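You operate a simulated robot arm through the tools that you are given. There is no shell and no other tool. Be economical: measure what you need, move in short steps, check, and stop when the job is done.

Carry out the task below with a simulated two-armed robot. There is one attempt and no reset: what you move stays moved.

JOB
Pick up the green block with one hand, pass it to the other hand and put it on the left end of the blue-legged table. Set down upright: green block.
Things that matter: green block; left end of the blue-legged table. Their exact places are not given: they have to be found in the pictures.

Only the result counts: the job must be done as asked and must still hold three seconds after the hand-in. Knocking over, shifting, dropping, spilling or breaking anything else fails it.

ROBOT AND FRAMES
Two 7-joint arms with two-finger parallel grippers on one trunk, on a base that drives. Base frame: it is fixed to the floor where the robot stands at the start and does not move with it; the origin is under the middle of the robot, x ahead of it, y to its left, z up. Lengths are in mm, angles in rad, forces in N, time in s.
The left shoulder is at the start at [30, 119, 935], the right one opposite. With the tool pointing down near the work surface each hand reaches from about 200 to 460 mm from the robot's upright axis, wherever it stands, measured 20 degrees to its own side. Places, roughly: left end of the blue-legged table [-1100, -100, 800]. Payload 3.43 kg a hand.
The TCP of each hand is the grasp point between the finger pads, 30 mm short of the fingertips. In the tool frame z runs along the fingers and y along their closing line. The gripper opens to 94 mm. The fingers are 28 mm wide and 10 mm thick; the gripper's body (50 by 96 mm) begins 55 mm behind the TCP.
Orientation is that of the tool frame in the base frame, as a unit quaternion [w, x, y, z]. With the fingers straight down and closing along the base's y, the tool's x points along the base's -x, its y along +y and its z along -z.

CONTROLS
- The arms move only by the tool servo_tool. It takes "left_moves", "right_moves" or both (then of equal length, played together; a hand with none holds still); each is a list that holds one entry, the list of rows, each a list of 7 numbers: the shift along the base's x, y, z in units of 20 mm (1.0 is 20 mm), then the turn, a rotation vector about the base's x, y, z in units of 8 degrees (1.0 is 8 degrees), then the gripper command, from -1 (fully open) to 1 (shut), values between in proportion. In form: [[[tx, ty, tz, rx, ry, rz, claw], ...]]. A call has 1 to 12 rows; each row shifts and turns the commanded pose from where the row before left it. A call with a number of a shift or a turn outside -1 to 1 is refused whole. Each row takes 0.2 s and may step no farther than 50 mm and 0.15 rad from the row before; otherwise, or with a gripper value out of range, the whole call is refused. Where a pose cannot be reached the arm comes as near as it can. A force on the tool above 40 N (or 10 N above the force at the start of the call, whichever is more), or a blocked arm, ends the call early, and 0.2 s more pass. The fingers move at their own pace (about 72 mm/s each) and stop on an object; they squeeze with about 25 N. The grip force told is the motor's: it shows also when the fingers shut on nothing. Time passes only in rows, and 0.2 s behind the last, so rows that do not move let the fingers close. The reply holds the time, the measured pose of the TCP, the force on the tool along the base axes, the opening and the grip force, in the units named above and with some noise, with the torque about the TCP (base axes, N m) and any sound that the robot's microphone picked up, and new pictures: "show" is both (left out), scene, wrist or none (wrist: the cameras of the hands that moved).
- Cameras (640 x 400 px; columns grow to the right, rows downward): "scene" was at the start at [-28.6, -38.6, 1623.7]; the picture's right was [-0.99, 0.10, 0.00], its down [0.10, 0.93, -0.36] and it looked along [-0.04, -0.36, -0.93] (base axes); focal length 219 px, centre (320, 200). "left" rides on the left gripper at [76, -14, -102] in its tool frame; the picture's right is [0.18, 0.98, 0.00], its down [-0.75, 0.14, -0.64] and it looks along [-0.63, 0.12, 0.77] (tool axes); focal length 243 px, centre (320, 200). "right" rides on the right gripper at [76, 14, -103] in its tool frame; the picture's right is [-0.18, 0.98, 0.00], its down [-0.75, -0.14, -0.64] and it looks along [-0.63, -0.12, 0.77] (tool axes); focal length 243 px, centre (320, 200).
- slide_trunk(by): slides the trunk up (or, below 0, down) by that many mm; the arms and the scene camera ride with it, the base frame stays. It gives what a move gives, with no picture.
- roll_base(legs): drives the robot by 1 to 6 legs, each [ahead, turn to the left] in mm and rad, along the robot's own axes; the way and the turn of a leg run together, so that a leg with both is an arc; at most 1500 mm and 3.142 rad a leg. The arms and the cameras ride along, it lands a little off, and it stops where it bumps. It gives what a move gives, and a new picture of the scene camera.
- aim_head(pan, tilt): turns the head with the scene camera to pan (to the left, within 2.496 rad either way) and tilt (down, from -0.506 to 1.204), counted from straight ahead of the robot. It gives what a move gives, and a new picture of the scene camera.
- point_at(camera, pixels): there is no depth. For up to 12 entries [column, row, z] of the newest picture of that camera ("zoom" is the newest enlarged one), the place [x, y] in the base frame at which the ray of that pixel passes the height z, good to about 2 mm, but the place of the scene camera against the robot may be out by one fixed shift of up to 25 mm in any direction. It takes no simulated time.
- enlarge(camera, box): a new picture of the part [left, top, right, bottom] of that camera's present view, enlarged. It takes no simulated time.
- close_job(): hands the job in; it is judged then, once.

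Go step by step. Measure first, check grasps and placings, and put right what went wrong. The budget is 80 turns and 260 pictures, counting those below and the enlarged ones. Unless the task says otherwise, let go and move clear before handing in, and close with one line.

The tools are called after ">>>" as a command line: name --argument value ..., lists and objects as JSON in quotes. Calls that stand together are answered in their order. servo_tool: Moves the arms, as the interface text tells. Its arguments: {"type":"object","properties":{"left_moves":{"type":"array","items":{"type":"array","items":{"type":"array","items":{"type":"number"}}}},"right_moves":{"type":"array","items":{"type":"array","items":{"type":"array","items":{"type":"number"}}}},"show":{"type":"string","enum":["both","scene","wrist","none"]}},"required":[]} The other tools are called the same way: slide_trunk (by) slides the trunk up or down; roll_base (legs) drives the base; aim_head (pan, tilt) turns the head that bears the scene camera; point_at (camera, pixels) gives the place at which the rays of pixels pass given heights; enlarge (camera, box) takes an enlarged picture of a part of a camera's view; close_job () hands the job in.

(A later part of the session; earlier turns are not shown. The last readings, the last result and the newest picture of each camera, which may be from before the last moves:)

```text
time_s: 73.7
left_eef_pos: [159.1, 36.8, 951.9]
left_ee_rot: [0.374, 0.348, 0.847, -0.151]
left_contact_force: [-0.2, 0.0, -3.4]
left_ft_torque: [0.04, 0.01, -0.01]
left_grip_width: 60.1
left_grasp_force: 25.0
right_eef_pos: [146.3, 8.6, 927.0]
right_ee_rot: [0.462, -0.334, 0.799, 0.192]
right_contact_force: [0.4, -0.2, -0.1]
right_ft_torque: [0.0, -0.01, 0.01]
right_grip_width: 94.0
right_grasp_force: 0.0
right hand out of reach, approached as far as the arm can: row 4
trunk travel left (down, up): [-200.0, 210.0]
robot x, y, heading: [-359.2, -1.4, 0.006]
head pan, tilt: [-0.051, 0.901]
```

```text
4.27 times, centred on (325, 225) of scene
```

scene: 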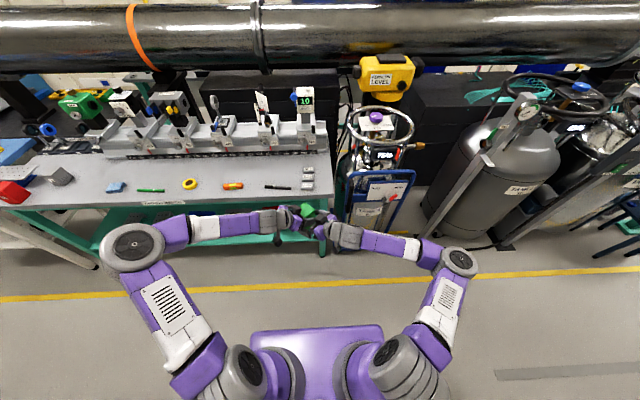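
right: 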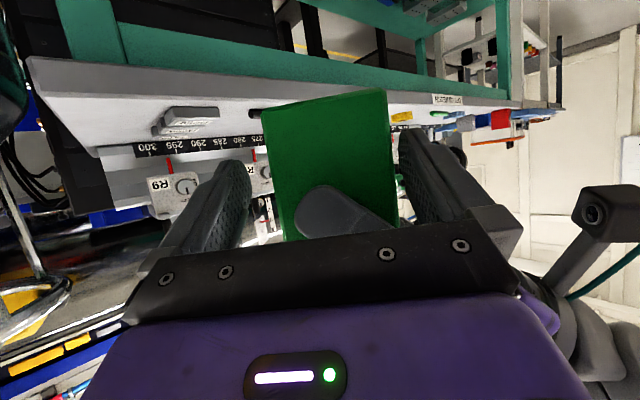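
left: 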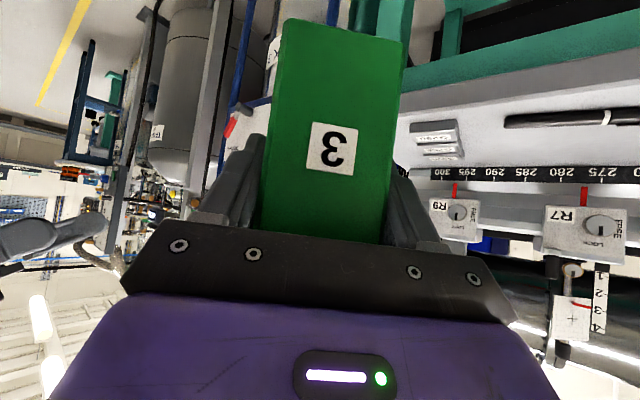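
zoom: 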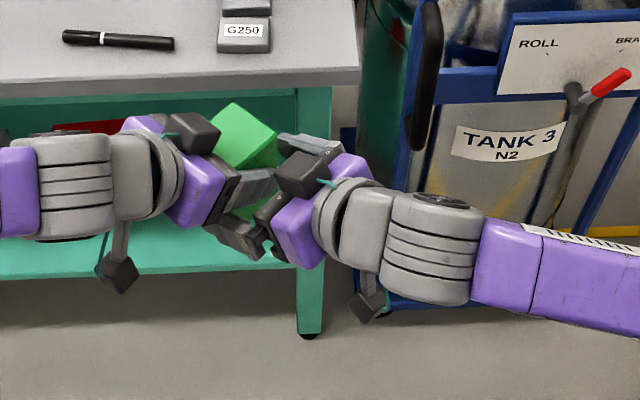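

The right hand stopped about 11 mm short, so I'll bring the left hand that far towards it for a deeper overlap and then close the right gripper.

>>> servo_tool --left_moves '[[[-0.2, -0.2, 0, 0, 0, 0, 1], [-0.2, -0.2, 0, 0, 0, 0, 1], [0, 0, 0, 0, 0, 0, 1], [0, 0, 0, 0, 0, 0, 1], [0, 0, 0, 0, 0, 0, 1], [0, 0, 0, 0, 0, 0, 1]]]' --right_moves '[[[0, 0, 0, 0, 0, 0, -1], [0, 0, 0, 0, 0, 0, -1], [0, 0, 0, 0, 0, 0, -0.5], [0, 0, 0, 0, 0, 0, 0], [0, 0, 0, 0, 0, 0, 0.2], [0, 0, 0, 0, 0, 0, 0.2]]]' --show "wrist"

```text
time_s: 75.1
left_eef_pos: [150.9, 28.1, 953.3]
left_ee_rot: [0.375, 0.348, 0.846, -0.152]
left_contact_force: [29.5, -23.0, 4.5]
left_ft_torque: [-0.33, 0.26, 1.01]
left_grip_width: 60.2
left_grasp_force: 25.3
right_eef_pos: [143.1, 10.4, 927.3]
right_ee_rot: [0.461, -0.336, 0.798, 0.195]
right_contact_force: [-29.2, 22.2, -3.6]
right_ft_torque: [-0.33, -0.97, -0.31]
right_grip_width: 70.5
right_grasp_force: 25.0
trunk travel left (down, up): [-200.0, 210.0]
robot x, y, heading: [-354.6, -1.5, 0.007]
head pan, tilt: [-0.051, 0.901]
```

right: 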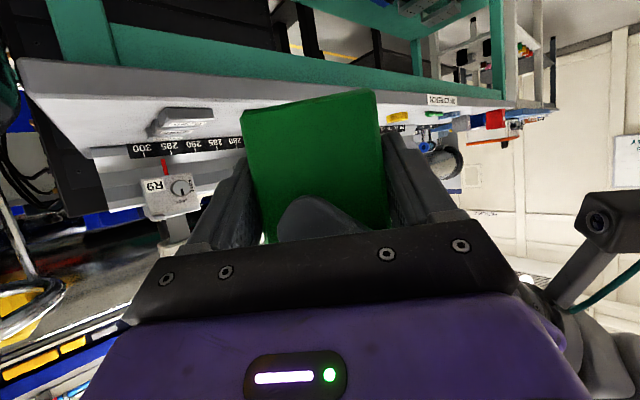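
left: 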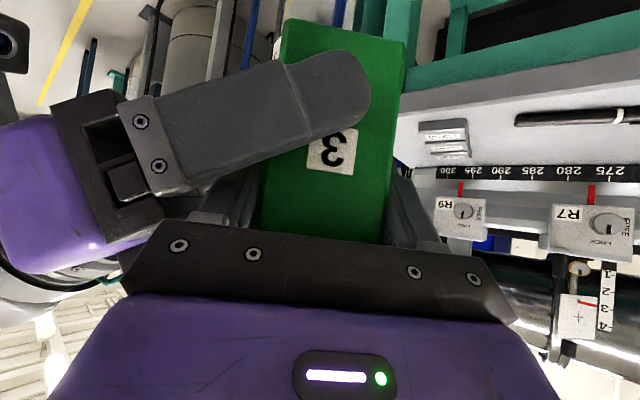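

The right hand grips the block at 70.5 mm with 25 N, with some side load between the hands. I'll ease that with a 3 mm shift and firm the grip.

>>> servo_tool --right_moves '[[[-0.07, 0.06, 0, 0, 0, 0, 1], [-0.07, 0.06, 0, 0, 0, 0, 1], [0, 0, 0, 0, 0, 0, 1]]]' --left_moves '[[[0, 0, 0, 0, 0, 0, 1], [0, 0, 0, 0, 0, 0, 1], [0, 0, 0, 0, 0, 0, 1]]]' --show "none"

```text
time_s: 75.9
left_eef_pos: [150.4, 28.1, 953.9]
left_ee_rot: [0.375, 0.348, 0.845, -0.153]
left_contact_force: [20.7, -22.6, 11.3]
left_ft_torque: [-0.45, 0.54, 0.66]
left_grip_width: 60.1
left_grasp_force: 25.1
right_eef_pos: [141.9, 11.0, 928.3]
right_ee_rot: [0.461, -0.334, 0.799, 0.193]
right_contact_force: [-19.0, 22.4, -10.6]
right_ft_torque: [-0.31, -0.93, -0.14]
right_grip_width: 70.3
right_grasp_force: 24.6
trunk travel left (down, up): [-200.0, 210.0]
robot x, y, heading: [-351.6, -0.5, 0.005]
head pan, tilt: [-0.051, 0.901]
```

>>> servo_tool --right_moves '[[[-0.08, 0.1, -0.05, 0, 0, 0, 1], [-0.08, 0.1, -0.05, 0, 0, 0, 1], [0, 0, 0, 0, 0, 0, 1]]]' --left_moves '[[[0, 0, 0, 0, 0, 0, 1], [0, 0, 0, 0, 0, 0, 1], [0, 0, 0, 0, 0, 0, 1]]]' --show "none"

```text
time_s: 76.7
left_eef_pos: [148.6, 27.6, 952.0]
left_ee_rot: [0.374, 0.349, 0.846, -0.153]
left_contact_force: [-0.9, -19.3, 5.3]
left_ft_torque: [-0.2, -0.09, 0.21]
left_grip_width: 60.4
left_grasp_force: 24.8
right_eef_pos: [141.4, 10.2, 926.6]
right_ee_rot: [0.464, -0.331, 0.8, 0.19]
right_contact_force: [0.3, 19.8, -4.7]
right_ft_torque: [-0.46, 0.2, -0.06]
right_grip_width: 70.3
right_grasp_force: 25.5
right hand out of reach, approached as far as the arm can: row 2
trunk travel left (down, up): [-200.0, 210.0]
robot x, y, heading: [-355.2, -0.1, 0.006]
head pan, tilt: [-0.051, 0.901]
```

The load has dropped to about 20 N. I'll open the left hand and check that the right keeps the block.

>>> servo_tool --left_moves '[[[0, 0, 0, 0, 0, 0, -0.4], [0, 0, 0, 0, 0, 0, -0.7], [0, 0, 0, 0, 0, 0, -0.9], [0, 0, 0, 0, 0, 0, -0.9]]]' --right_moves '[[[0, 0, 0, 0, 0, 0, 1], [0, 0, 0, 0, 0, 0, 1], [0, 0, 0, 0, 0, 0, 1], [0, 0, 0, 0, 0, 0, 1]]]' --show "wrist"

```text
time_s: 77.7
left_eef_pos: [150.1, 29.4, 951.5]
left_ee_rot: [0.375, 0.347, 0.846, -0.152]
left_contact_force: [14.3, 3.2, 13.2]
left_ft_torque: [-0.43, 1.09, -0.05]
left_grip_width: 82.5
left_grasp_force: 0.0
right_eef_pos: [139.2, 10.4, 924.8]
right_ee_rot: [0.462, -0.332, 0.8, 0.19]
right_contact_force: [-14.4, -4.5, -13.6]
right_ft_torque: [0.21, -1.27, 0.28]
right_grip_width: 70.3
right_grasp_force: 25.3
trunk travel left (down, up): [-200.0, 210.0]
robot x, y, heading: [-355.9, 1.8, 0.0]
head pan, tilt: [-0.051, 0.901]
```

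right: 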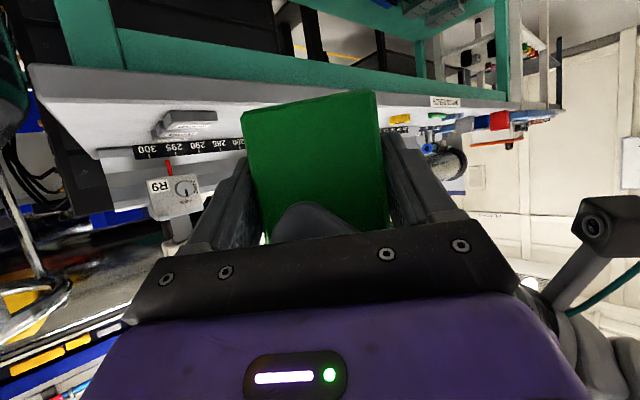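
left: 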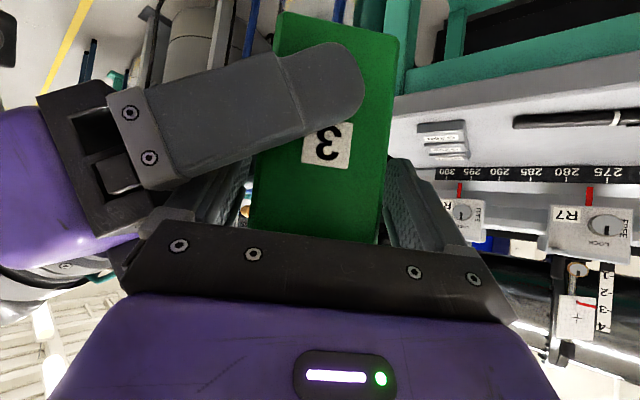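

The left fingers are open and the right holds the block at 70.3 mm, but an outer left finger seems to touch the right hand. I'll narrow the left to about 74 mm, then back it out along its axis.

>>> servo_tool --left_moves '[[[0, 0, 0, 0, 0, 0, -0.6], [0, 0, 0, 0, 0, 0, -0.6]]]' --right_moves '[[[0, 0, 0, 0, 0, 0, 1], [0, 0, 0, 0, 0, 0, 1]]]' --show "wrist"

```text
time_s: 78.3
left_eef_pos: [148.1, 28.5, 952.4]
left_ee_rot: [0.373, 0.348, 0.846, -0.153]
left_contact_force: [1.7, -7.7, 14.9]
left_ft_torque: [-0.18, 0.93, 0.44]
left_grip_width: 77.6
left_grasp_force: 2.3
right_eef_pos: [139.8, 10.9, 924.7]
right_ee_rot: [0.462, -0.332, 0.8, 0.19]
right_contact_force: [-2.6, 7.8, -14.7]
right_ft_torque: [-0.32, -0.77, -0.32]
right_grip_width: 70.4
right_grasp_force: 25.2
trunk travel left (down, up): [-200.0, 210.0]
robot x, y, heading: [-356.4, -4.9, 0.002]
head pan, tilt: [-0.051, 0.901]
```

right: 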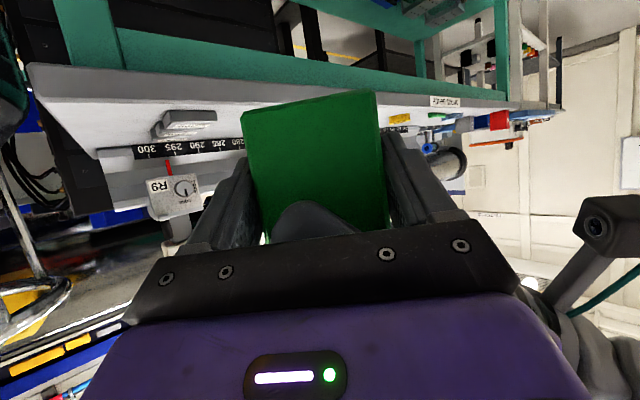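
left: 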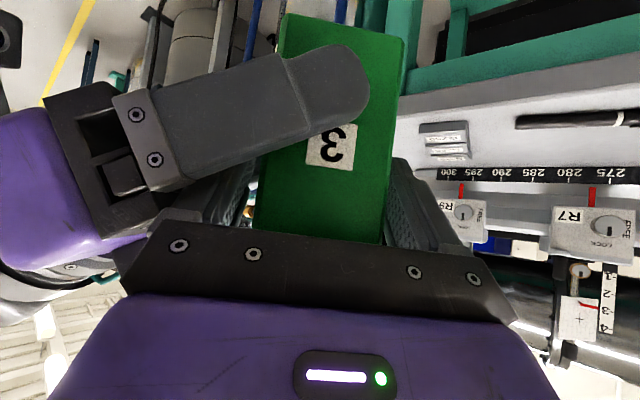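

The left hand is pushed gently upward with little side pinch. I'll back it out along its axis in small steps.

>>> servo_tool --left_moves '[[[-0.13, 0.13, 0.17, 0, 0, 0, -0.65], [-0.13, 0.13, 0.17, 0, 0, 0, -0.65], [-0.13, 0.13, 0.17, 0, 0, 0, -0.65], [-0.13, 0.13, 0.17, 0, 0, 0, -0.65]]]' --right_moves '[[[0, 0, 0, 0, 0, 0, 1], [0, 0, 0, 0, 0, 0, 1], [0, 0, 0, 0, 0, 0, 1], [0, 0, 0, 0, 0, 0, 1]]]' --show "wrist"

```text
time_s: 79.3
left_eef_pos: [138.5, 38.7, 966.9]
left_ee_rot: [0.374, 0.347, 0.847, -0.15]
left_contact_force: [10.5, -10.7, 6.0]
left_ft_torque: [-0.24, 0.27, 0.76]
left_grip_width: 77.7
left_grasp_force: 0.1
right_eef_pos: [139.6, 11.0, 925.8]
right_ee_rot: [0.462, -0.332, 0.8, 0.191]
right_contact_force: [-10.3, 10.6, -6.7]
right_ft_torque: [-0.4, -0.62, -0.47]
right_grip_width: 70.5
right_grasp_force: 24.9
trunk travel left (down, up): [-200.0, 210.0]
robot x, y, heading: [-355.4, -1.5, 0.003]
head pan, tilt: [-0.051, 0.901]
```

right: 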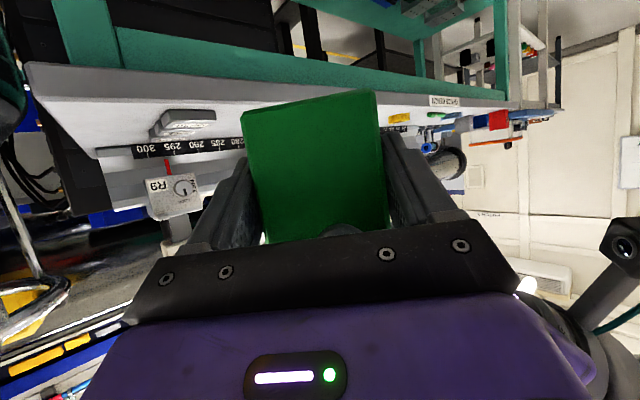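
left: 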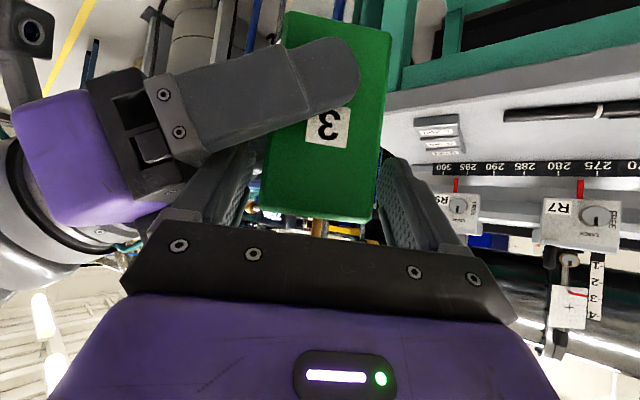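

A drag of about 16 N remains, probably from the left finger's lower edge sliding on the right finger's base. I'll move the left hand straight up to separate them.

>>> servo_tool --left_moves '[[[0.05, -0.05, 0.3, 0, 0, 0, -0.65], [0, 0, 0.4, 0, 0, 0, -0.65], [0, 0, 0.5, 0, 0, 0, -0.65]]]' --right_moves '[[[0, 0, 0, 0, 0, 0, 1], [0, 0, 0, 0, 0, 0, 1], [0, 0, 0, 0, 0, 0, 1]]]' --show "wrist"

```text
time_s: 80.1
left_eef_pos: [141.5, 39.3, 988.5]
left_ee_rot: [0.373, 0.347, 0.847, -0.149]
left_contact_force: [4.3, 7.9, -3.3]
left_ft_torque: [0.11, -0.11, -0.08]
left_grip_width: 72.6
left_grasp_force: 0.0
right_eef_pos: [139.6, 9.5, 925.5]
right_ee_rot: [0.462, -0.332, 0.8, 0.19]
right_contact_force: [-3.2, -8.6, 0.3]
right_ft_torque: [0.48, -0.11, 0.2]
right_grip_width: 70.3
right_grasp_force: 24.9
trunk travel left (down, up): [-200.0, 210.0]
robot x, y, heading: [-355.8, -1.6, 0.004]
head pan, tilt: [-0.051, 0.901]
```

right: 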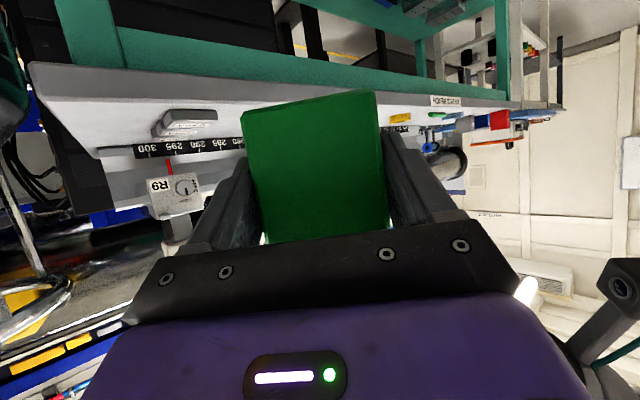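
left: 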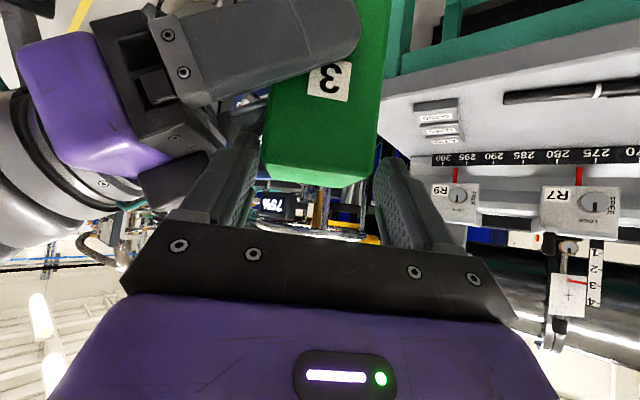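

The left finger now brushes the sensor box on the right hand at about (180,180). I'll narrow it slightly and back out along the tool axis.

>>> servo_tool --left_moves '[[[0, 0, 0, 0, 0, 0, -0.5], [-0.2, 0.22, 0.25, 0, 0, 0, -0.5], [-0.25, 0.27, 0.32, 0, 0, 0, -0.5], [-0.25, 0.27, 0.32, 0, 0, 0, -0.5]]]' --right_moves '[[[0, 0, 0, 0, 0, 0, 1], [0, 0, 0, 0, 0, 0, 1], [0, 0, 0, 0, 0, 0, 1], [0, 0, 0, 0, 0, 0, 1]]]' --show "wrist"

```text
time_s: 81.1
left_eef_pos: [127.0, 52.5, 1007.5]
left_ee_rot: [0.373, 0.347, 0.847, -0.151]
left_contact_force: [0.3, -0.1, -0.1]
left_ft_torque: [0.01, 0.02, 0.0]
left_grip_width: 70.6
left_grasp_force: 0.1
right_eef_pos: [139.5, 9.6, 925.7]
right_ee_rot: [0.462, -0.333, 0.8, 0.19]
right_contact_force: [0.1, 0.8, 0.1]
right_ft_torque: [-0.06, 0.03, 0.02]
right_grip_width: 70.2
right_grasp_force: 25.2
trunk travel left (down, up): [-200.0, 210.0]
robot x, y, heading: [-359.3, -2.2, 0.004]
head pan, tilt: [-0.051, 0.901]
```

right: 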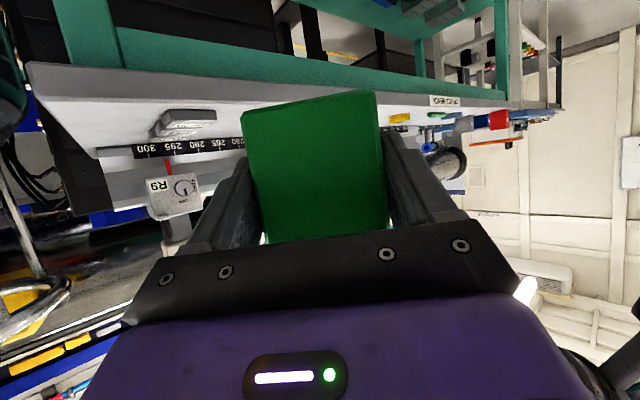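
left: 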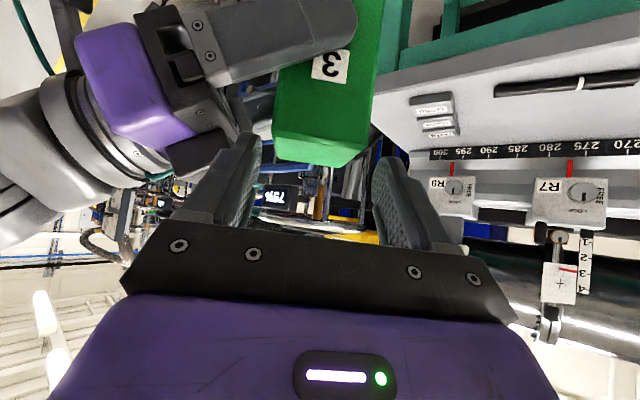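

Contact forces are now zero and the right holds the block. I'll retreat the left hand well away.

>>> servo_tool --left_moves '[[[-0.3, 0.45, 0.5, 0, 0, 0, -0.5], [-0.3, 0.45, 0.5, 0, 0, 0, -0.5], [-0.3, 0.45, 0.5, 0, 0, 0, -0.5], [-0.3, 0.45, 0.5, 0, 0, 0, -0.5], [-0.3, 0.8, 0.3, 0, 0, 0, -0.5], [-0.3, 0.8, 0.3, 0, 0, 0, -0.5], [-0.3, 0.8, 0, 0, 0, 0, -0.5], [-0.3, 0.8, 0, 0, 0, 0, -0.5], [0, 1, 0, 0, 0, 0, -0.5], [0, 1, 0, 0, 0, 0, -0.5]]]' --right_moves '[[[0, 0, 0, 0, 0, 0, 1], [0, 0, 0, 0, 0, 0, 1], [0, 0, 0, 0, 0, 0, 1], [0, 0, 0, 0, 0, 0, 1], [0, 0, 0, 0, 0, 0, 1], [0, 0, 0, 0, 0, 0, 1], [0, 0, 0, 0, 0, 0, 1], [0, 0, 0, 0, 0, 0, 1], [0, 0, 0, 0, 0, 0, 1], [0, 0, 0, 0, 0, 0, 1]]]' --show "both"

>>> enlarge --camera "scene" --box '[230, 160, 400, 270]'

```text
time_s: 83.3
left_eef_pos: [78.4, 196.5, 1058.8]
left_ee_rot: [0.373, 0.347, 0.848, -0.15]
left_contact_force: [0.2, 0.6, 0.0]
left_ft_torque: [0.01, 0.05, 0.01]
left_grip_width: 70.7
left_grasp_force: 0.0
right_eef_pos: [139.6, 9.8, 926.3]
right_ee_rot: [0.462, -0.333, 0.8, 0.19]
right_contact_force: [-0.2, -0.2, -0.6]
right_ft_torque: [-0.04, 0.06, 0.0]
right_grip_width: 70.3
right_grasp_force: 25.5
trunk travel left (down, up): [-200.0, 210.0]
robot x, y, heading: [-352.4, -1.5, 0.002]
head pan, tilt: [-0.051, 0.901]
```

scene: 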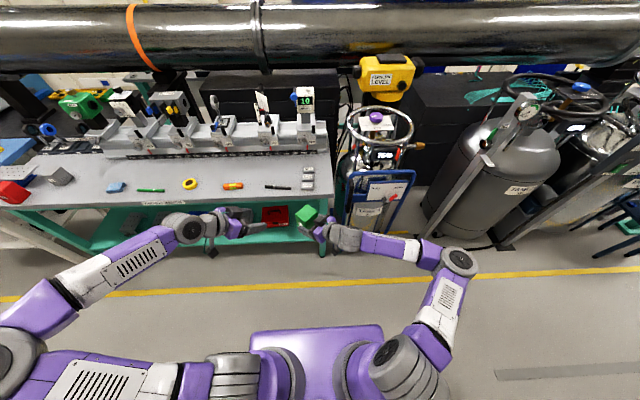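
right: 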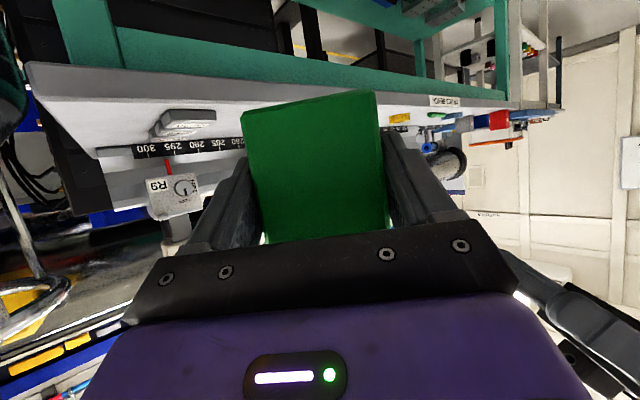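
left: 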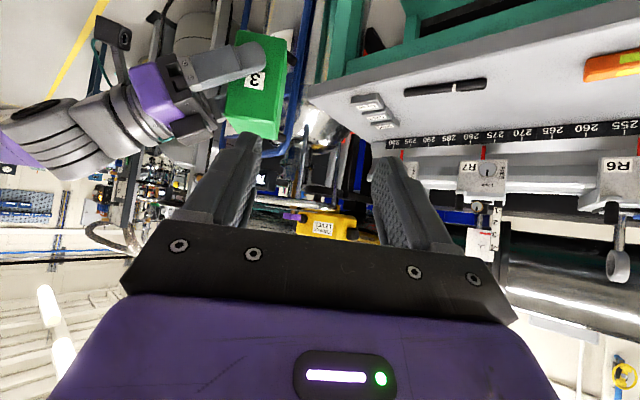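

```text
3.64 times, centred on (315, 215) of scene
```

zoom: 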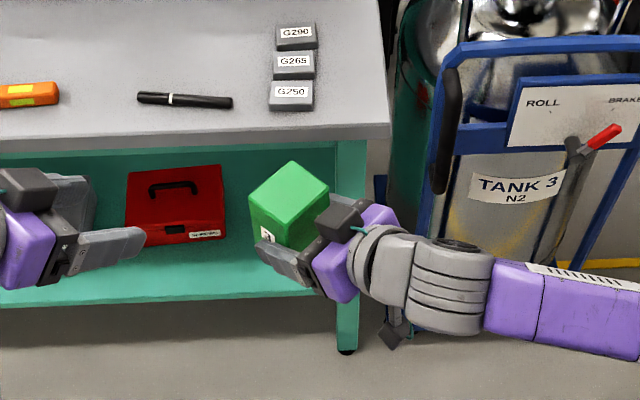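

The block is upright in the right hand, with the label visible at (265,235) in the zoom. Before turning round, I'll look at the table to measure its edges.

>>> slide_trunk --by 80

>>> aim_head --pan -2.45 --tilt 1.1

>>> point_at --camera "scene" --pixels '[[320, 200, 800], [100, 200, 800], [500, 200, 800], [320, 300, 0]]'

```text
time_s: 84.5
left_eef_pos: [77.0, 196.5, 1139.1]
left_ee_rot: [0.373, 0.348, 0.847, -0.151]
left_contact_force: [0.6, -0.3, 0.0]
left_ft_torque: [-0.01, -0.02, -0.01]
left_grip_width: 70.6
left_grasp_force: 0.0
right_eef_pos: [138.5, 11.7, 1004.7]
right_ee_rot: [0.463, -0.332, 0.8, 0.191]
right_contact_force: [-0.1, 0.2, -3.2]
right_ft_torque: [-0.04, 0.06, 0.01]
right_grip_width: 70.3
right_grasp_force: 24.9
trunk travel left (down, up): [-280.0, 130.0]
robot x, y, heading: [-357.1, -1.3, 0.006]
head pan, tilt: [-0.051, 0.901]
```

```text
time_s: 86.7
left_eef_pos: [80.2, 196.4, 1139.5]
left_ee_rot: [0.373, 0.348, 0.847, -0.15]
left_contact_force: [0.2, 0.0, -0.6]
left_ft_torque: [0.01, 0.0, 0.0]
left_grip_width: 70.6
left_grasp_force: 0.0
right_eef_pos: [139.3, 8.9, 1006.4]
right_ee_rot: [0.463, -0.332, 0.8, 0.19]
right_contact_force: [-0.2, 0.2, -3.4]
right_ft_torque: [-0.09, 0.05, -0.01]
right_grip_width: 70.2
right_grasp_force: 24.9
trunk travel left (down, up): [-280.0, 130.0]
robot x, y, heading: [-354.5, 0.7, 0.003]
head pan, tilt: [-2.45, 1.1]
```

scene: 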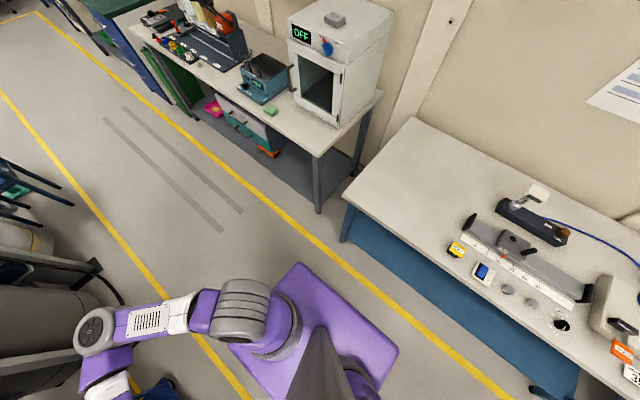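

```text
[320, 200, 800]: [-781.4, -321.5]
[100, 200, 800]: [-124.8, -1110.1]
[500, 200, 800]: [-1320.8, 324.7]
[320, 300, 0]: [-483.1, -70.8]
```

The weight of 3.3 N now shows on the right hand, so the block is held. I'll measure the table corners (343,193) and (412,118), the front edge and the tape-side objects.

>>> point_at --camera "scene" --pixels '[[343, 193, 800], [412, 118, 800], [520, 310, 800], [400, 228, 800], [455, 250, 800], [466, 222, 850], [505, 195, 850], [378, 95, 800], [318, 155, 800], [395, 350, 100], [300, 264, 100], [338, 240, 0]]'

```text
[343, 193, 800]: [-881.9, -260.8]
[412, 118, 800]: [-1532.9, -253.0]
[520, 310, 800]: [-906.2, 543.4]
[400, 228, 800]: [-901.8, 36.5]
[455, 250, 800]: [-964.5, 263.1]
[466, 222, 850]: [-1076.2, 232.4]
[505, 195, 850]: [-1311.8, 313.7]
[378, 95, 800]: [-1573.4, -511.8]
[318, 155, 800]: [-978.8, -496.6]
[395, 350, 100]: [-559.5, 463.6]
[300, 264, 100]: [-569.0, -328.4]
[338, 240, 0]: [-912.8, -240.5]
```

The table's front edge is at x≈-895, its left end at y≈-258, and objects start at y≈220, so the target near (-1100,-100) is free. I'll turn right, step 75 mm, and turn right again to face it.

>>> aim_head --pan 0 --tilt 0.95

>>> roll_base --legs '[[0, -1.571], [75, 0], [0, -1.571]]'

>>> enlarge --camera "right" --box '[0, 0, 640, 400]'

```text
time_s: 88.9
left_eef_pos: [78.2, 195.7, 1139.6]
left_ee_rot: [0.374, 0.347, 0.847, -0.151]
left_contact_force: [0.1, 0.0, 0.2]
left_ft_torque: [-0.02, 0.02, 0.0]
left_grip_width: 70.6
left_grasp_force: 0.1
right_eef_pos: [140.2, 9.8, 1006.1]
right_ee_rot: [0.462, -0.332, 0.8, 0.19]
right_contact_force: [-0.4, 0.1, -2.3]
right_ft_torque: [-0.03, 0.02, -0.02]
right_grip_width: 70.2
right_grasp_force: 24.9
trunk travel left (down, up): [-280.0, 130.0]
robot x, y, heading: [-355.5, -1.5, 0.003]
head pan, tilt: [0.0, 0.949]
```

scene: 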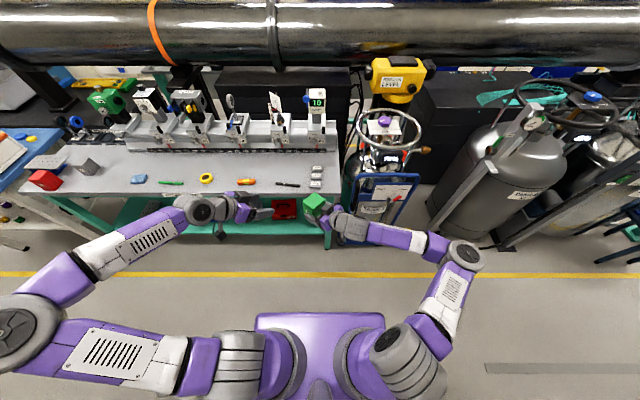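

```text
time_s: 97.5
left_eef_pos: [-777.7, -293.4, 1139.6]
left_ee_rot: [-0.141, 0.855, -0.326, -0.378]
left_contact_force: [0.0, 0.3, 0.0]
left_ft_torque: [-0.01, 0.02, 0.0]
left_grip_width: 70.7
left_grasp_force: 0.0
right_eef_pos: [-847.7, -111.7, 1006.5]
right_ee_rot: [0.202, 0.791, 0.352, -0.457]
right_contact_force: [-1.0, -0.9, -3.6]
right_ft_torque: [0.07, -0.01, 0.01]
right_grip_width: 70.3
right_grasp_force: 24.6
trunk travel left (down, up): [-280.0, 130.0]
robot x, y, heading: [-356.7, -74.5, -3.083]
head pan, tilt: [0.0, 0.949]
```

scene: 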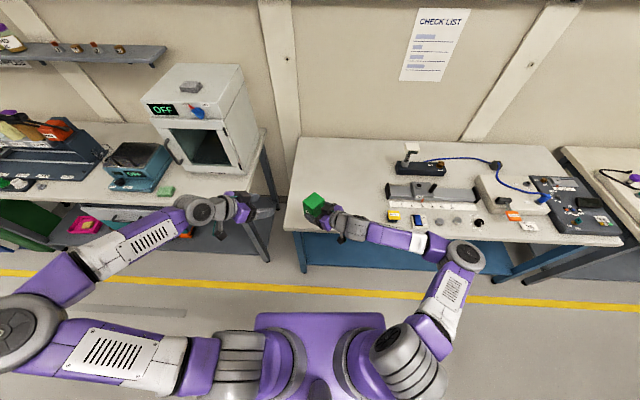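

```text
1.00 times, centred on (320, 200) of right (not enlarged: the box is as wide or as high as the picture)
```

zoom: 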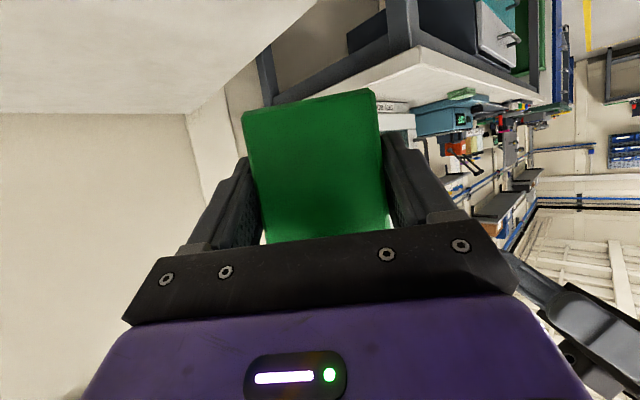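

Facing the table, heading 0.058 rad short. I'll correct the heading and drive 150 mm ahead, which keeps the same clearance as at the start bench.

>>> roll_base --legs '[[0, -0.057], [145, 0]]'

>>> enlarge --camera "scene" --box '[200, 140, 460, 300]'

```text
time_s: 99.3
left_eef_pos: [-935.7, -267.6, 1139.8]
left_ee_rot: [-0.153, 0.846, -0.351, -0.372]
left_contact_force: [0.1, -0.2, 0.5]
left_ft_torque: [-0.04, -0.02, 0.0]
left_grip_width: 70.2
left_grasp_force: 0.2
right_eef_pos: [-995.7, -83.1, 1005.7]
right_ee_rot: [0.19, 0.801, 0.33, -0.462]
right_contact_force: [-1.0, 0.4, -4.1]
right_ft_torque: [0.0, -0.05, -0.01]
right_grip_width: 70.2
right_grasp_force: 25.1
trunk travel left (down, up): [-280.0, 130.0]
robot x, y, heading: [-502.5, -75.8, 3.139]
head pan, tilt: [0.0, 0.949]
```

scene: 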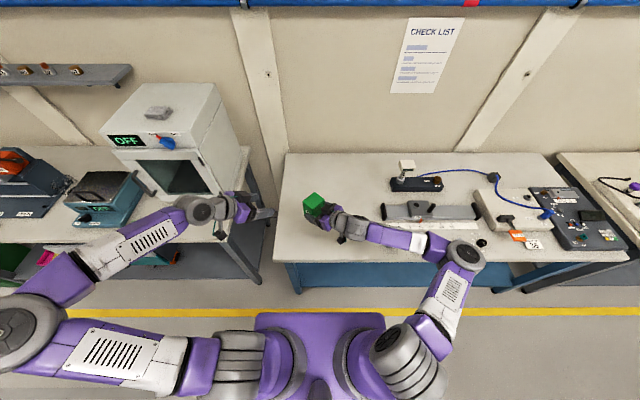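

```text
2.46 times, centred on (330, 220) of scene
```

zoom: 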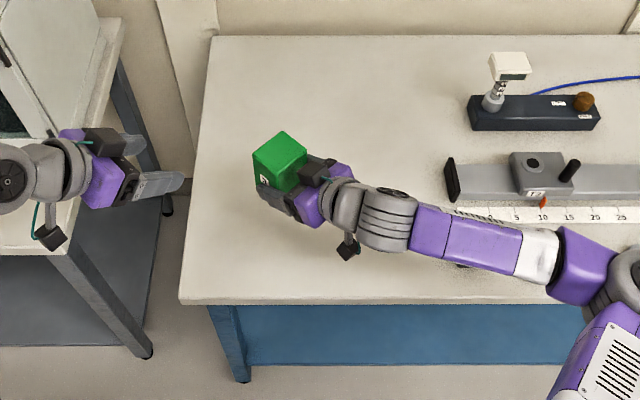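

The block is over the left end. I'll lower it with the arm and extend it forward 70 mm, to about 60 mm above the table, watching the forearm over the objects at the right.

>>> servo_tool --right_moves '[[[-0.6, 0, -0.8, 0, 0, 0, 1], [-0.6, 0, -0.8, 0, 0, 0, 1], [-0.6, 0, -0.8, 0, 0, 0, 1], [-0.6, 0, -0.8, 0, 0, 0, 1], [-0.6, 0, -0.8, 0, 0, 0, 1], [-0.5, 0, -0.8, 0, 0, 0, 1]]]' --show "both"

>>> enlarge --camera "scene" --box '[260, 140, 520, 300]'

```text
time_s: 100.7
left_eef_pos: [-935.1, -267.9, 1139.5]
left_ee_rot: [-0.152, 0.846, -0.35, -0.373]
left_contact_force: [0.4, 0.2, 0.0]
left_ft_torque: [0.01, -0.01, 0.01]
left_grip_width: 70.5
left_grasp_force: 0.1
right_eef_pos: [-1042.7, -44.4, 918.3]
right_ee_rot: [0.19, 0.8, 0.331, -0.462]
right_contact_force: [-0.8, 0.4, -2.8]
right_ft_torque: [0.04, -0.04, -0.06]
right_grip_width: 70.3
right_grasp_force: 25.1
right hand out of reach, approached as far as the arm can: row 1, 2, 3, 4, 5, 6
trunk travel left (down, up): [-280.0, 130.0]
robot x, y, heading: [-497.0, -75.3, 3.137]
head pan, tilt: [0.0, 0.949]
```

scene: 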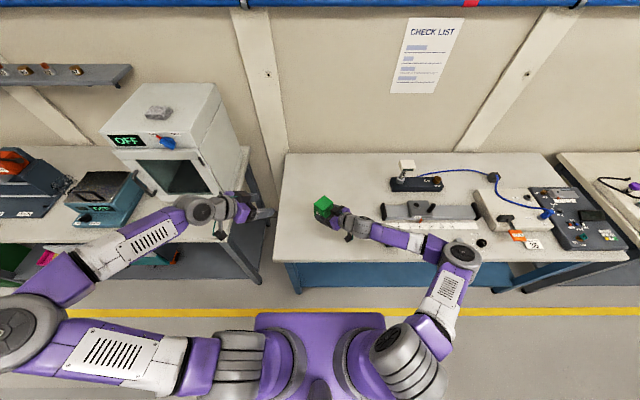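
right: 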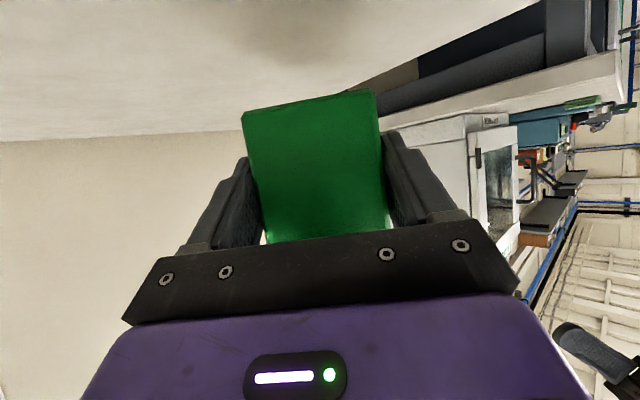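

```text
2.46 times, centred on (390, 220) of scene
```

zoom: 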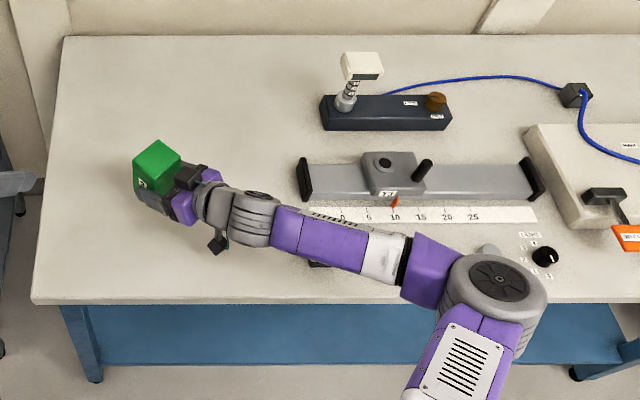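

The arm could not follow and drifted to y=-44 with its elbow over the other objects. I'll go back up and turn the tool to point straight ahead (yaw -45°), which brings the elbow in.

>>> servo_tool --right_moves '[[[0.6, 0, 0.8, 0, 0, 0, 1], [0.6, 0, 0.8, 0, 0, 0, 1], [0.6, 0, 0.8, 0, 0, -0.7, 1], [0.6, 0, 0.8, 0, 0, -0.7, 1], [0.5, 0, 0.5, 0, 0, -0.7, 1], [0, 0, 0, 0, 0, -0.7, 1], [0, 0, 0, 0, 0, -0.7, 1], [0, 0, 0, 0, 0, -0.7, 1], [0, 0, 0, 0, 0, -0.7, 1], [0, 0, 0, 0, 0, -0.7, 1]]]' --show "both"

```text
time_s: 102.9
left_eef_pos: [-934.5, -267.8, 1138.7]
left_ee_rot: [-0.151, 0.846, -0.35, -0.373]
left_contact_force: [0.2, -0.2, 0.6]
left_ft_torque: [-0.03, 0.01, -0.03]
left_grip_width: 70.4
left_grasp_force: 0.1
right_eef_pos: [-975.4, 25.1, 993.7]
right_ee_rot: [-0.001, 0.866, -0.001, -0.5]
right_contact_force: [0.5, 0.1, -3.6]
right_ft_torque: [0.01, -0.05, -0.01]
right_grip_width: 70.4
right_grasp_force: 25.6
right hand out of reach, approached as far as the arm can: row 6, 7, 8, 9, 10
trunk travel left (down, up): [-280.0, 130.0]
robot x, y, heading: [-499.2, -74.6, 3.135]
head pan, tilt: [0.0, 0.949]
```

scene: 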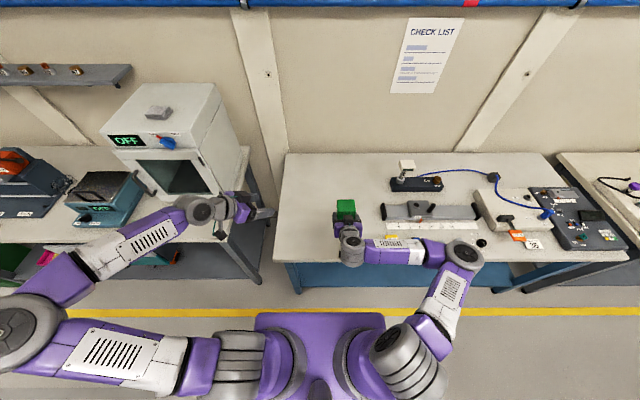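
right: 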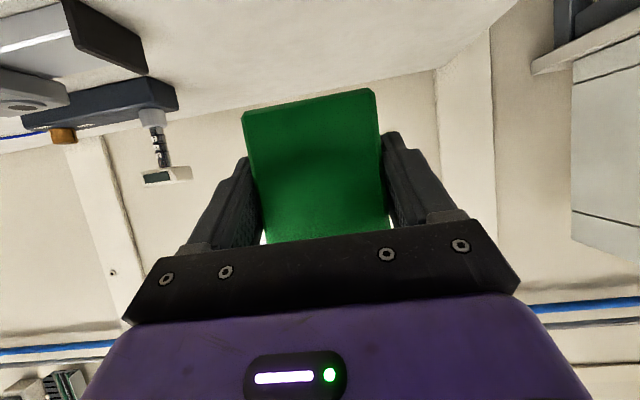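

The tool now points straight ahead at y=25. I'll check where the elbow at (463,253) stands before turning the base slightly left.

>>> point_at --camera "scene" --pixels '[[463, 253, 1000], [463, 253, 1100], [463, 253, 1200], [350, 245, 1094], [344, 208, 1040]]'

>>> enlarge --camera "scene" --box '[300, 170, 520, 310]'

```text
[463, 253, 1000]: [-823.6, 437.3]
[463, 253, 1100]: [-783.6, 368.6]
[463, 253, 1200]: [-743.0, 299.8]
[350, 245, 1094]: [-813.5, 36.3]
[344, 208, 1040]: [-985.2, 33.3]
```

```text
2.86 times, centred on (410, 240) of scene
```

zoom: 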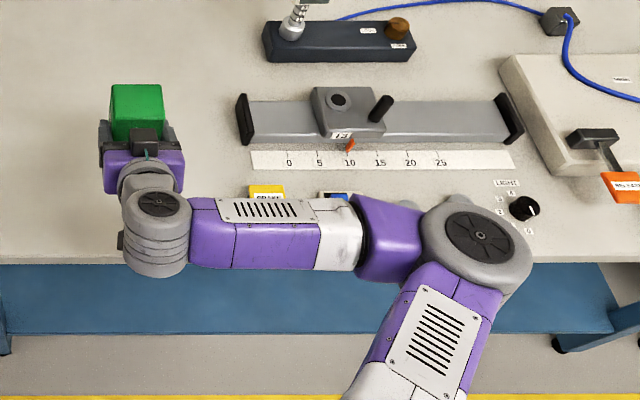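

The elbow is at about (-784,369,1100), off the table, so lowering with the trunk will be safe. I'll turn the base left 0.25 rad to swing the block to y≈-100.

>>> roll_base --legs '[[0, 0.25]]'

>>> servo_tool --right_moves '[[[-0.7, 0, 0, 0, 0, 0, 1], [-0.7, 0, 0, 0, 0, 0, 1], [-0.7, 0, 0, 0, 0, 0, 1], [-0.7, 0, 0, 0, 0, 0, 1]]]' --show "both"

```text
time_s: 104.2
left_eef_pos: [-873.6, -371.0, 1138.1]
left_ee_rot: [-0.104, 0.883, -0.241, -0.389]
left_contact_force: [0.1, 1.4, 0.0]
left_ft_torque: [-0.03, 0.03, 0.0]
left_grip_width: 70.4
left_grasp_force: 0.0
right_eef_pos: [-983.7, -97.1, 994.9]
right_ee_rot: [0.062, 0.859, 0.109, -0.496]
right_contact_force: [0.2, -0.3, -3.0]
right_ft_torque: [0.07, -0.08, 0.02]
right_grip_width: 69.9
right_grasp_force: 24.8
trunk travel left (down, up): [-280.0, 130.0]
robot x, y, heading: [-499.0, -73.8, -2.894]
head pan, tilt: [0.0, 0.949]
```

scene: 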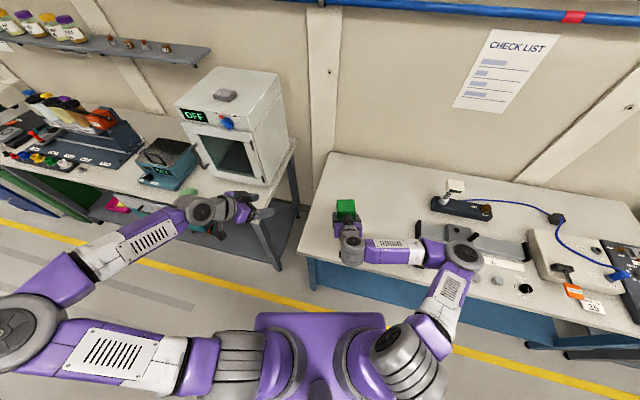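

```text
time_s: 105.2
left_eef_pos: [-873.9, -370.8, 1138.7]
left_ee_rot: [-0.104, 0.883, -0.242, -0.389]
left_contact_force: [-0.7, -0.6, -0.1]
left_ft_torque: [-0.01, 0.0, 0.02]
left_grip_width: 70.5
left_grasp_force: 0.0
right_eef_pos: [-1042.5, -96.8, 992.3]
right_ee_rot: [0.062, 0.859, 0.109, -0.496]
right_contact_force: [0.4, 1.1, -2.8]
right_ft_torque: [0.01, -0.08, -0.01]
right_grip_width: 70.2
right_grasp_force: 24.7
trunk travel left (down, up): [-280.0, 130.0]
robot x, y, heading: [-501.3, -74.9, -2.893]
head pan, tilt: [0.0, 0.949]
```

scene: 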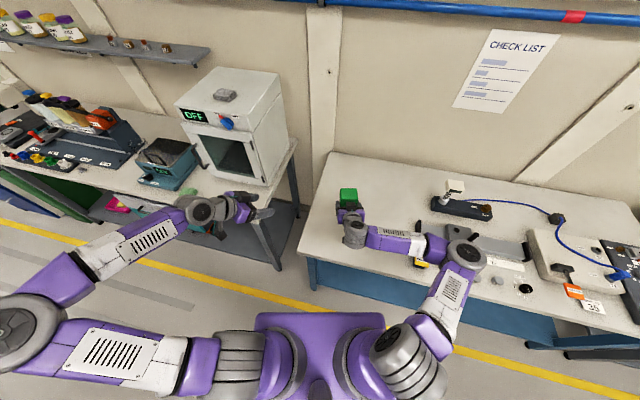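
right: 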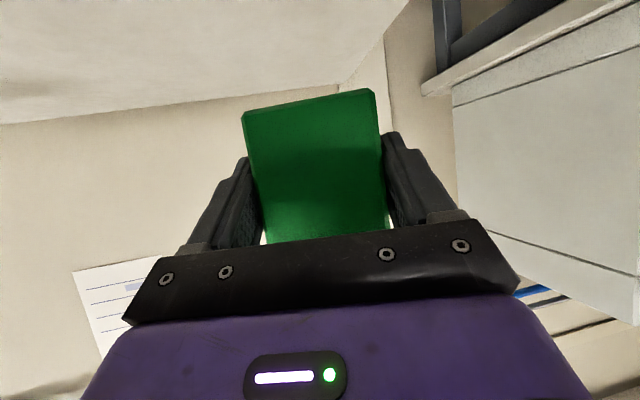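

The block centre is now over about (-1070,-104). I'll lower with the trunk by 120 mm, leaving about 30 mm to go.

>>> slide_trunk --by -120

>>> servo_tool --right_moves '[[[0, 0, 0, 0, 0, 0, 1]]]' --show "both"

>>> enlarge --camera "scene" --box '[280, 150, 500, 290]'

```text
time_s: 106.7
left_eef_pos: [-873.9, -371.2, 1018.4]
left_ee_rot: [-0.104, 0.883, -0.241, -0.39]
left_contact_force: [-0.5, 0.8, 0.5]
left_ft_torque: [-0.03, 0.02, -0.03]
left_grip_width: 70.5
left_grasp_force: 0.0
right_eef_pos: [-1040.1, -97.2, 873.8]
right_ee_rot: [0.063, 0.859, 0.11, -0.497]
right_contact_force: [-0.4, -0.3, -3.3]
right_ft_torque: [0.04, -0.06, 0.01]
right_grip_width: 70.1
right_grasp_force: 24.6
trunk travel left (down, up): [-160.0, 250.0]
robot x, y, heading: [-500.9, -74.3, -2.893]
head pan, tilt: [0.0, 0.949]
```

```text
time_s: 107.1
left_eef_pos: [-872.7, -369.4, 1019.5]
left_ee_rot: [-0.104, 0.883, -0.241, -0.39]
left_contact_force: [0.0, -0.8, 0.4]
left_ft_torque: [-0.03, 0.02, 0.03]
left_grip_width: 70.8
left_grasp_force: 0.1
right_eef_pos: [-1040.4, -96.1, 873.3]
right_ee_rot: [0.062, 0.859, 0.109, -0.497]
right_contact_force: [-0.3, -0.7, -2.9]
right_ft_torque: [-0.01, -0.04, 0.0]
right_grip_width: 70.0
right_grasp_force: 25.7
trunk travel left (down, up): [-160.0, 250.0]
robot x, y, heading: [-498.7, -75.1, -2.89]
head pan, tilt: [0.0, 0.949]
```

scene: 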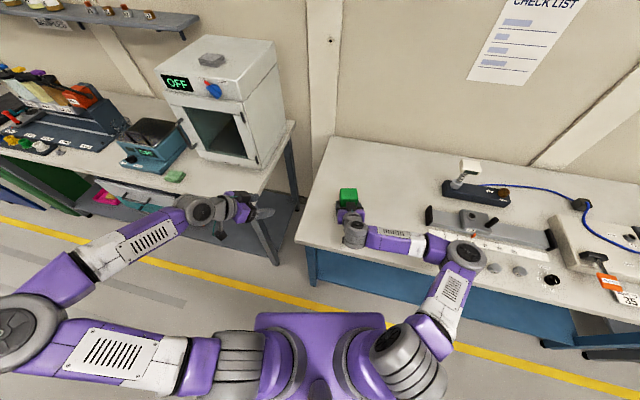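
right: 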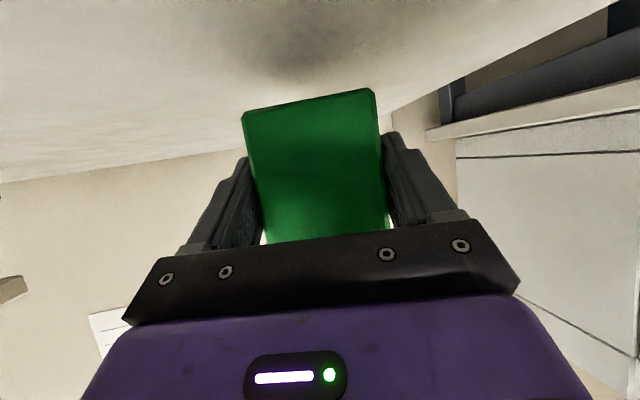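

```text
2.86 times, centred on (390, 220) of scene
```

zoom: 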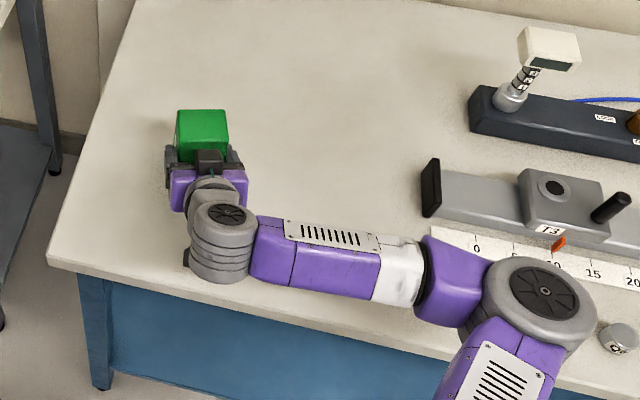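

About 30 mm remain by estimate. I'll go down 24 mm gently, then in finer steps watching the force.

>>> servo_tool --right_moves '[[[0, 0, -0.2, 0, 0, 0, 1], [0, 0, -0.2, 0, 0, 0, 1], [0, 0, -0.2, 0, 0, 0, 1], [0, 0, -0.2, 0, 0, 0, 1], [0, 0, -0.2, 0, 0, 0, 1], [0, 0, -0.2, 0, 0, 0, 1]]]' --show "wrist"

>>> servo_tool --right_moves '[[[0, 0, -0.15, 0, 0, 0, 1], [0, 0, -0.15, 0, 0, 0, 1]]]' --show "wrist"

```text
time_s: 108.5
left_eef_pos: [-873.0, -370.3, 1017.3]
left_ee_rot: [-0.104, 0.883, -0.241, -0.389]
left_contact_force: [-0.4, -1.1, 0.2]
left_ft_torque: [0.0, 0.03, 0.02]
left_grip_width: 70.6
left_grasp_force: 0.1
right_eef_pos: [-1040.4, -96.8, 850.3]
right_ee_rot: [0.063, 0.859, 0.109, -0.496]
right_contact_force: [-0.1, 0.0, -2.9]
right_ft_torque: [0.01, -0.08, 0.01]
right_grip_width: 70.2
right_grasp_force: 25.1
trunk travel left (down, up): [-160.0, 250.0]
robot x, y, heading: [-499.5, -71.9, -2.896]
head pan, tilt: [0.0, 0.949]
```

right: 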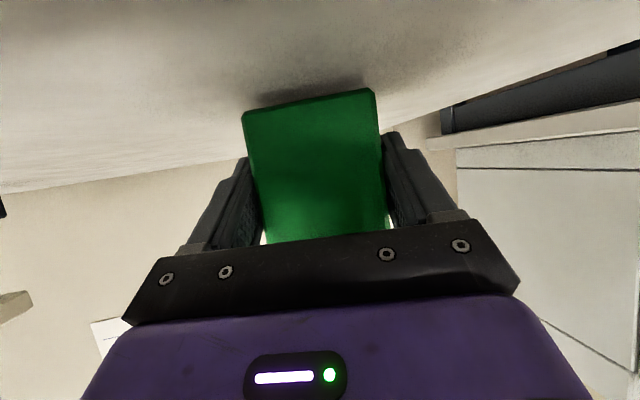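

```text
time_s: 109.1
left_eef_pos: [-872.3, -371.3, 1019.8]
left_ee_rot: [-0.104, 0.883, -0.241, -0.389]
left_contact_force: [-0.2, 0.9, 0.1]
left_ft_torque: [0.01, -0.01, 0.01]
left_grip_width: 70.3
left_grasp_force: 0.1
right_eef_pos: [-1040.0, -95.6, 845.1]
right_ee_rot: [0.063, 0.859, 0.11, -0.496]
right_contact_force: [0.2, 0.5, -0.3]
right_ft_torque: [-0.12, 0.07, 0.03]
right_grip_width: 70.0
right_grasp_force: 25.1
trunk travel left (down, up): [-160.0, 250.0]
robot x, y, heading: [-500.4, -70.7, -2.892]
head pan, tilt: [0.0, 0.949]
```

right: 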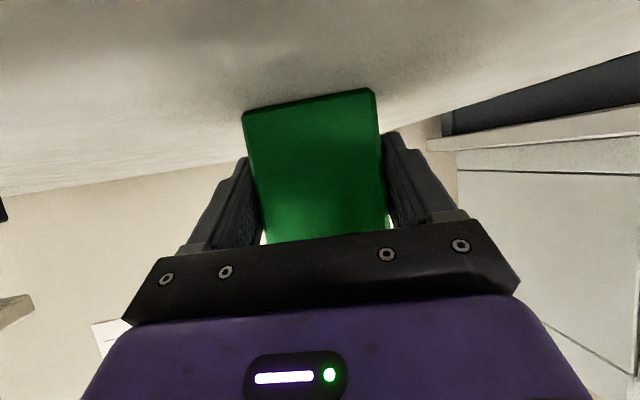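

The force rose from -2.9 to -0.3 N, so the block is touching. I'll go 2–3 mm more to seat it.

>>> servo_tool --right_moves '[[[0, 0, -0.08, 0, 0, 0, 1], [0, 0, 0, 0, 0, 0, 1]]]' --show "none"

```text
time_s: 109.7
left_eef_pos: [-872.8, -371.8, 1020.3]
left_ee_rot: [-0.103, 0.883, -0.24, -0.389]
left_contact_force: [-0.4, -0.5, 0.4]
left_ft_torque: [0.0, -0.01, 0.01]
left_grip_width: 70.6
left_grasp_force: 0.0
right_eef_pos: [-1039.6, -96.2, 843.1]
right_ee_rot: [0.063, 0.858, 0.11, -0.498]
right_contact_force: [0.1, 0.3, 10.8]
right_ft_torque: [-0.3, 0.53, 0.0]
right_grip_width: 70.4
right_grasp_force: 25.4
trunk travel left (down, up): [-160.0, 250.0]
robot x, y, heading: [-497.8, -75.7, -2.89]
head pan, tilt: [0.0, 0.949]
```

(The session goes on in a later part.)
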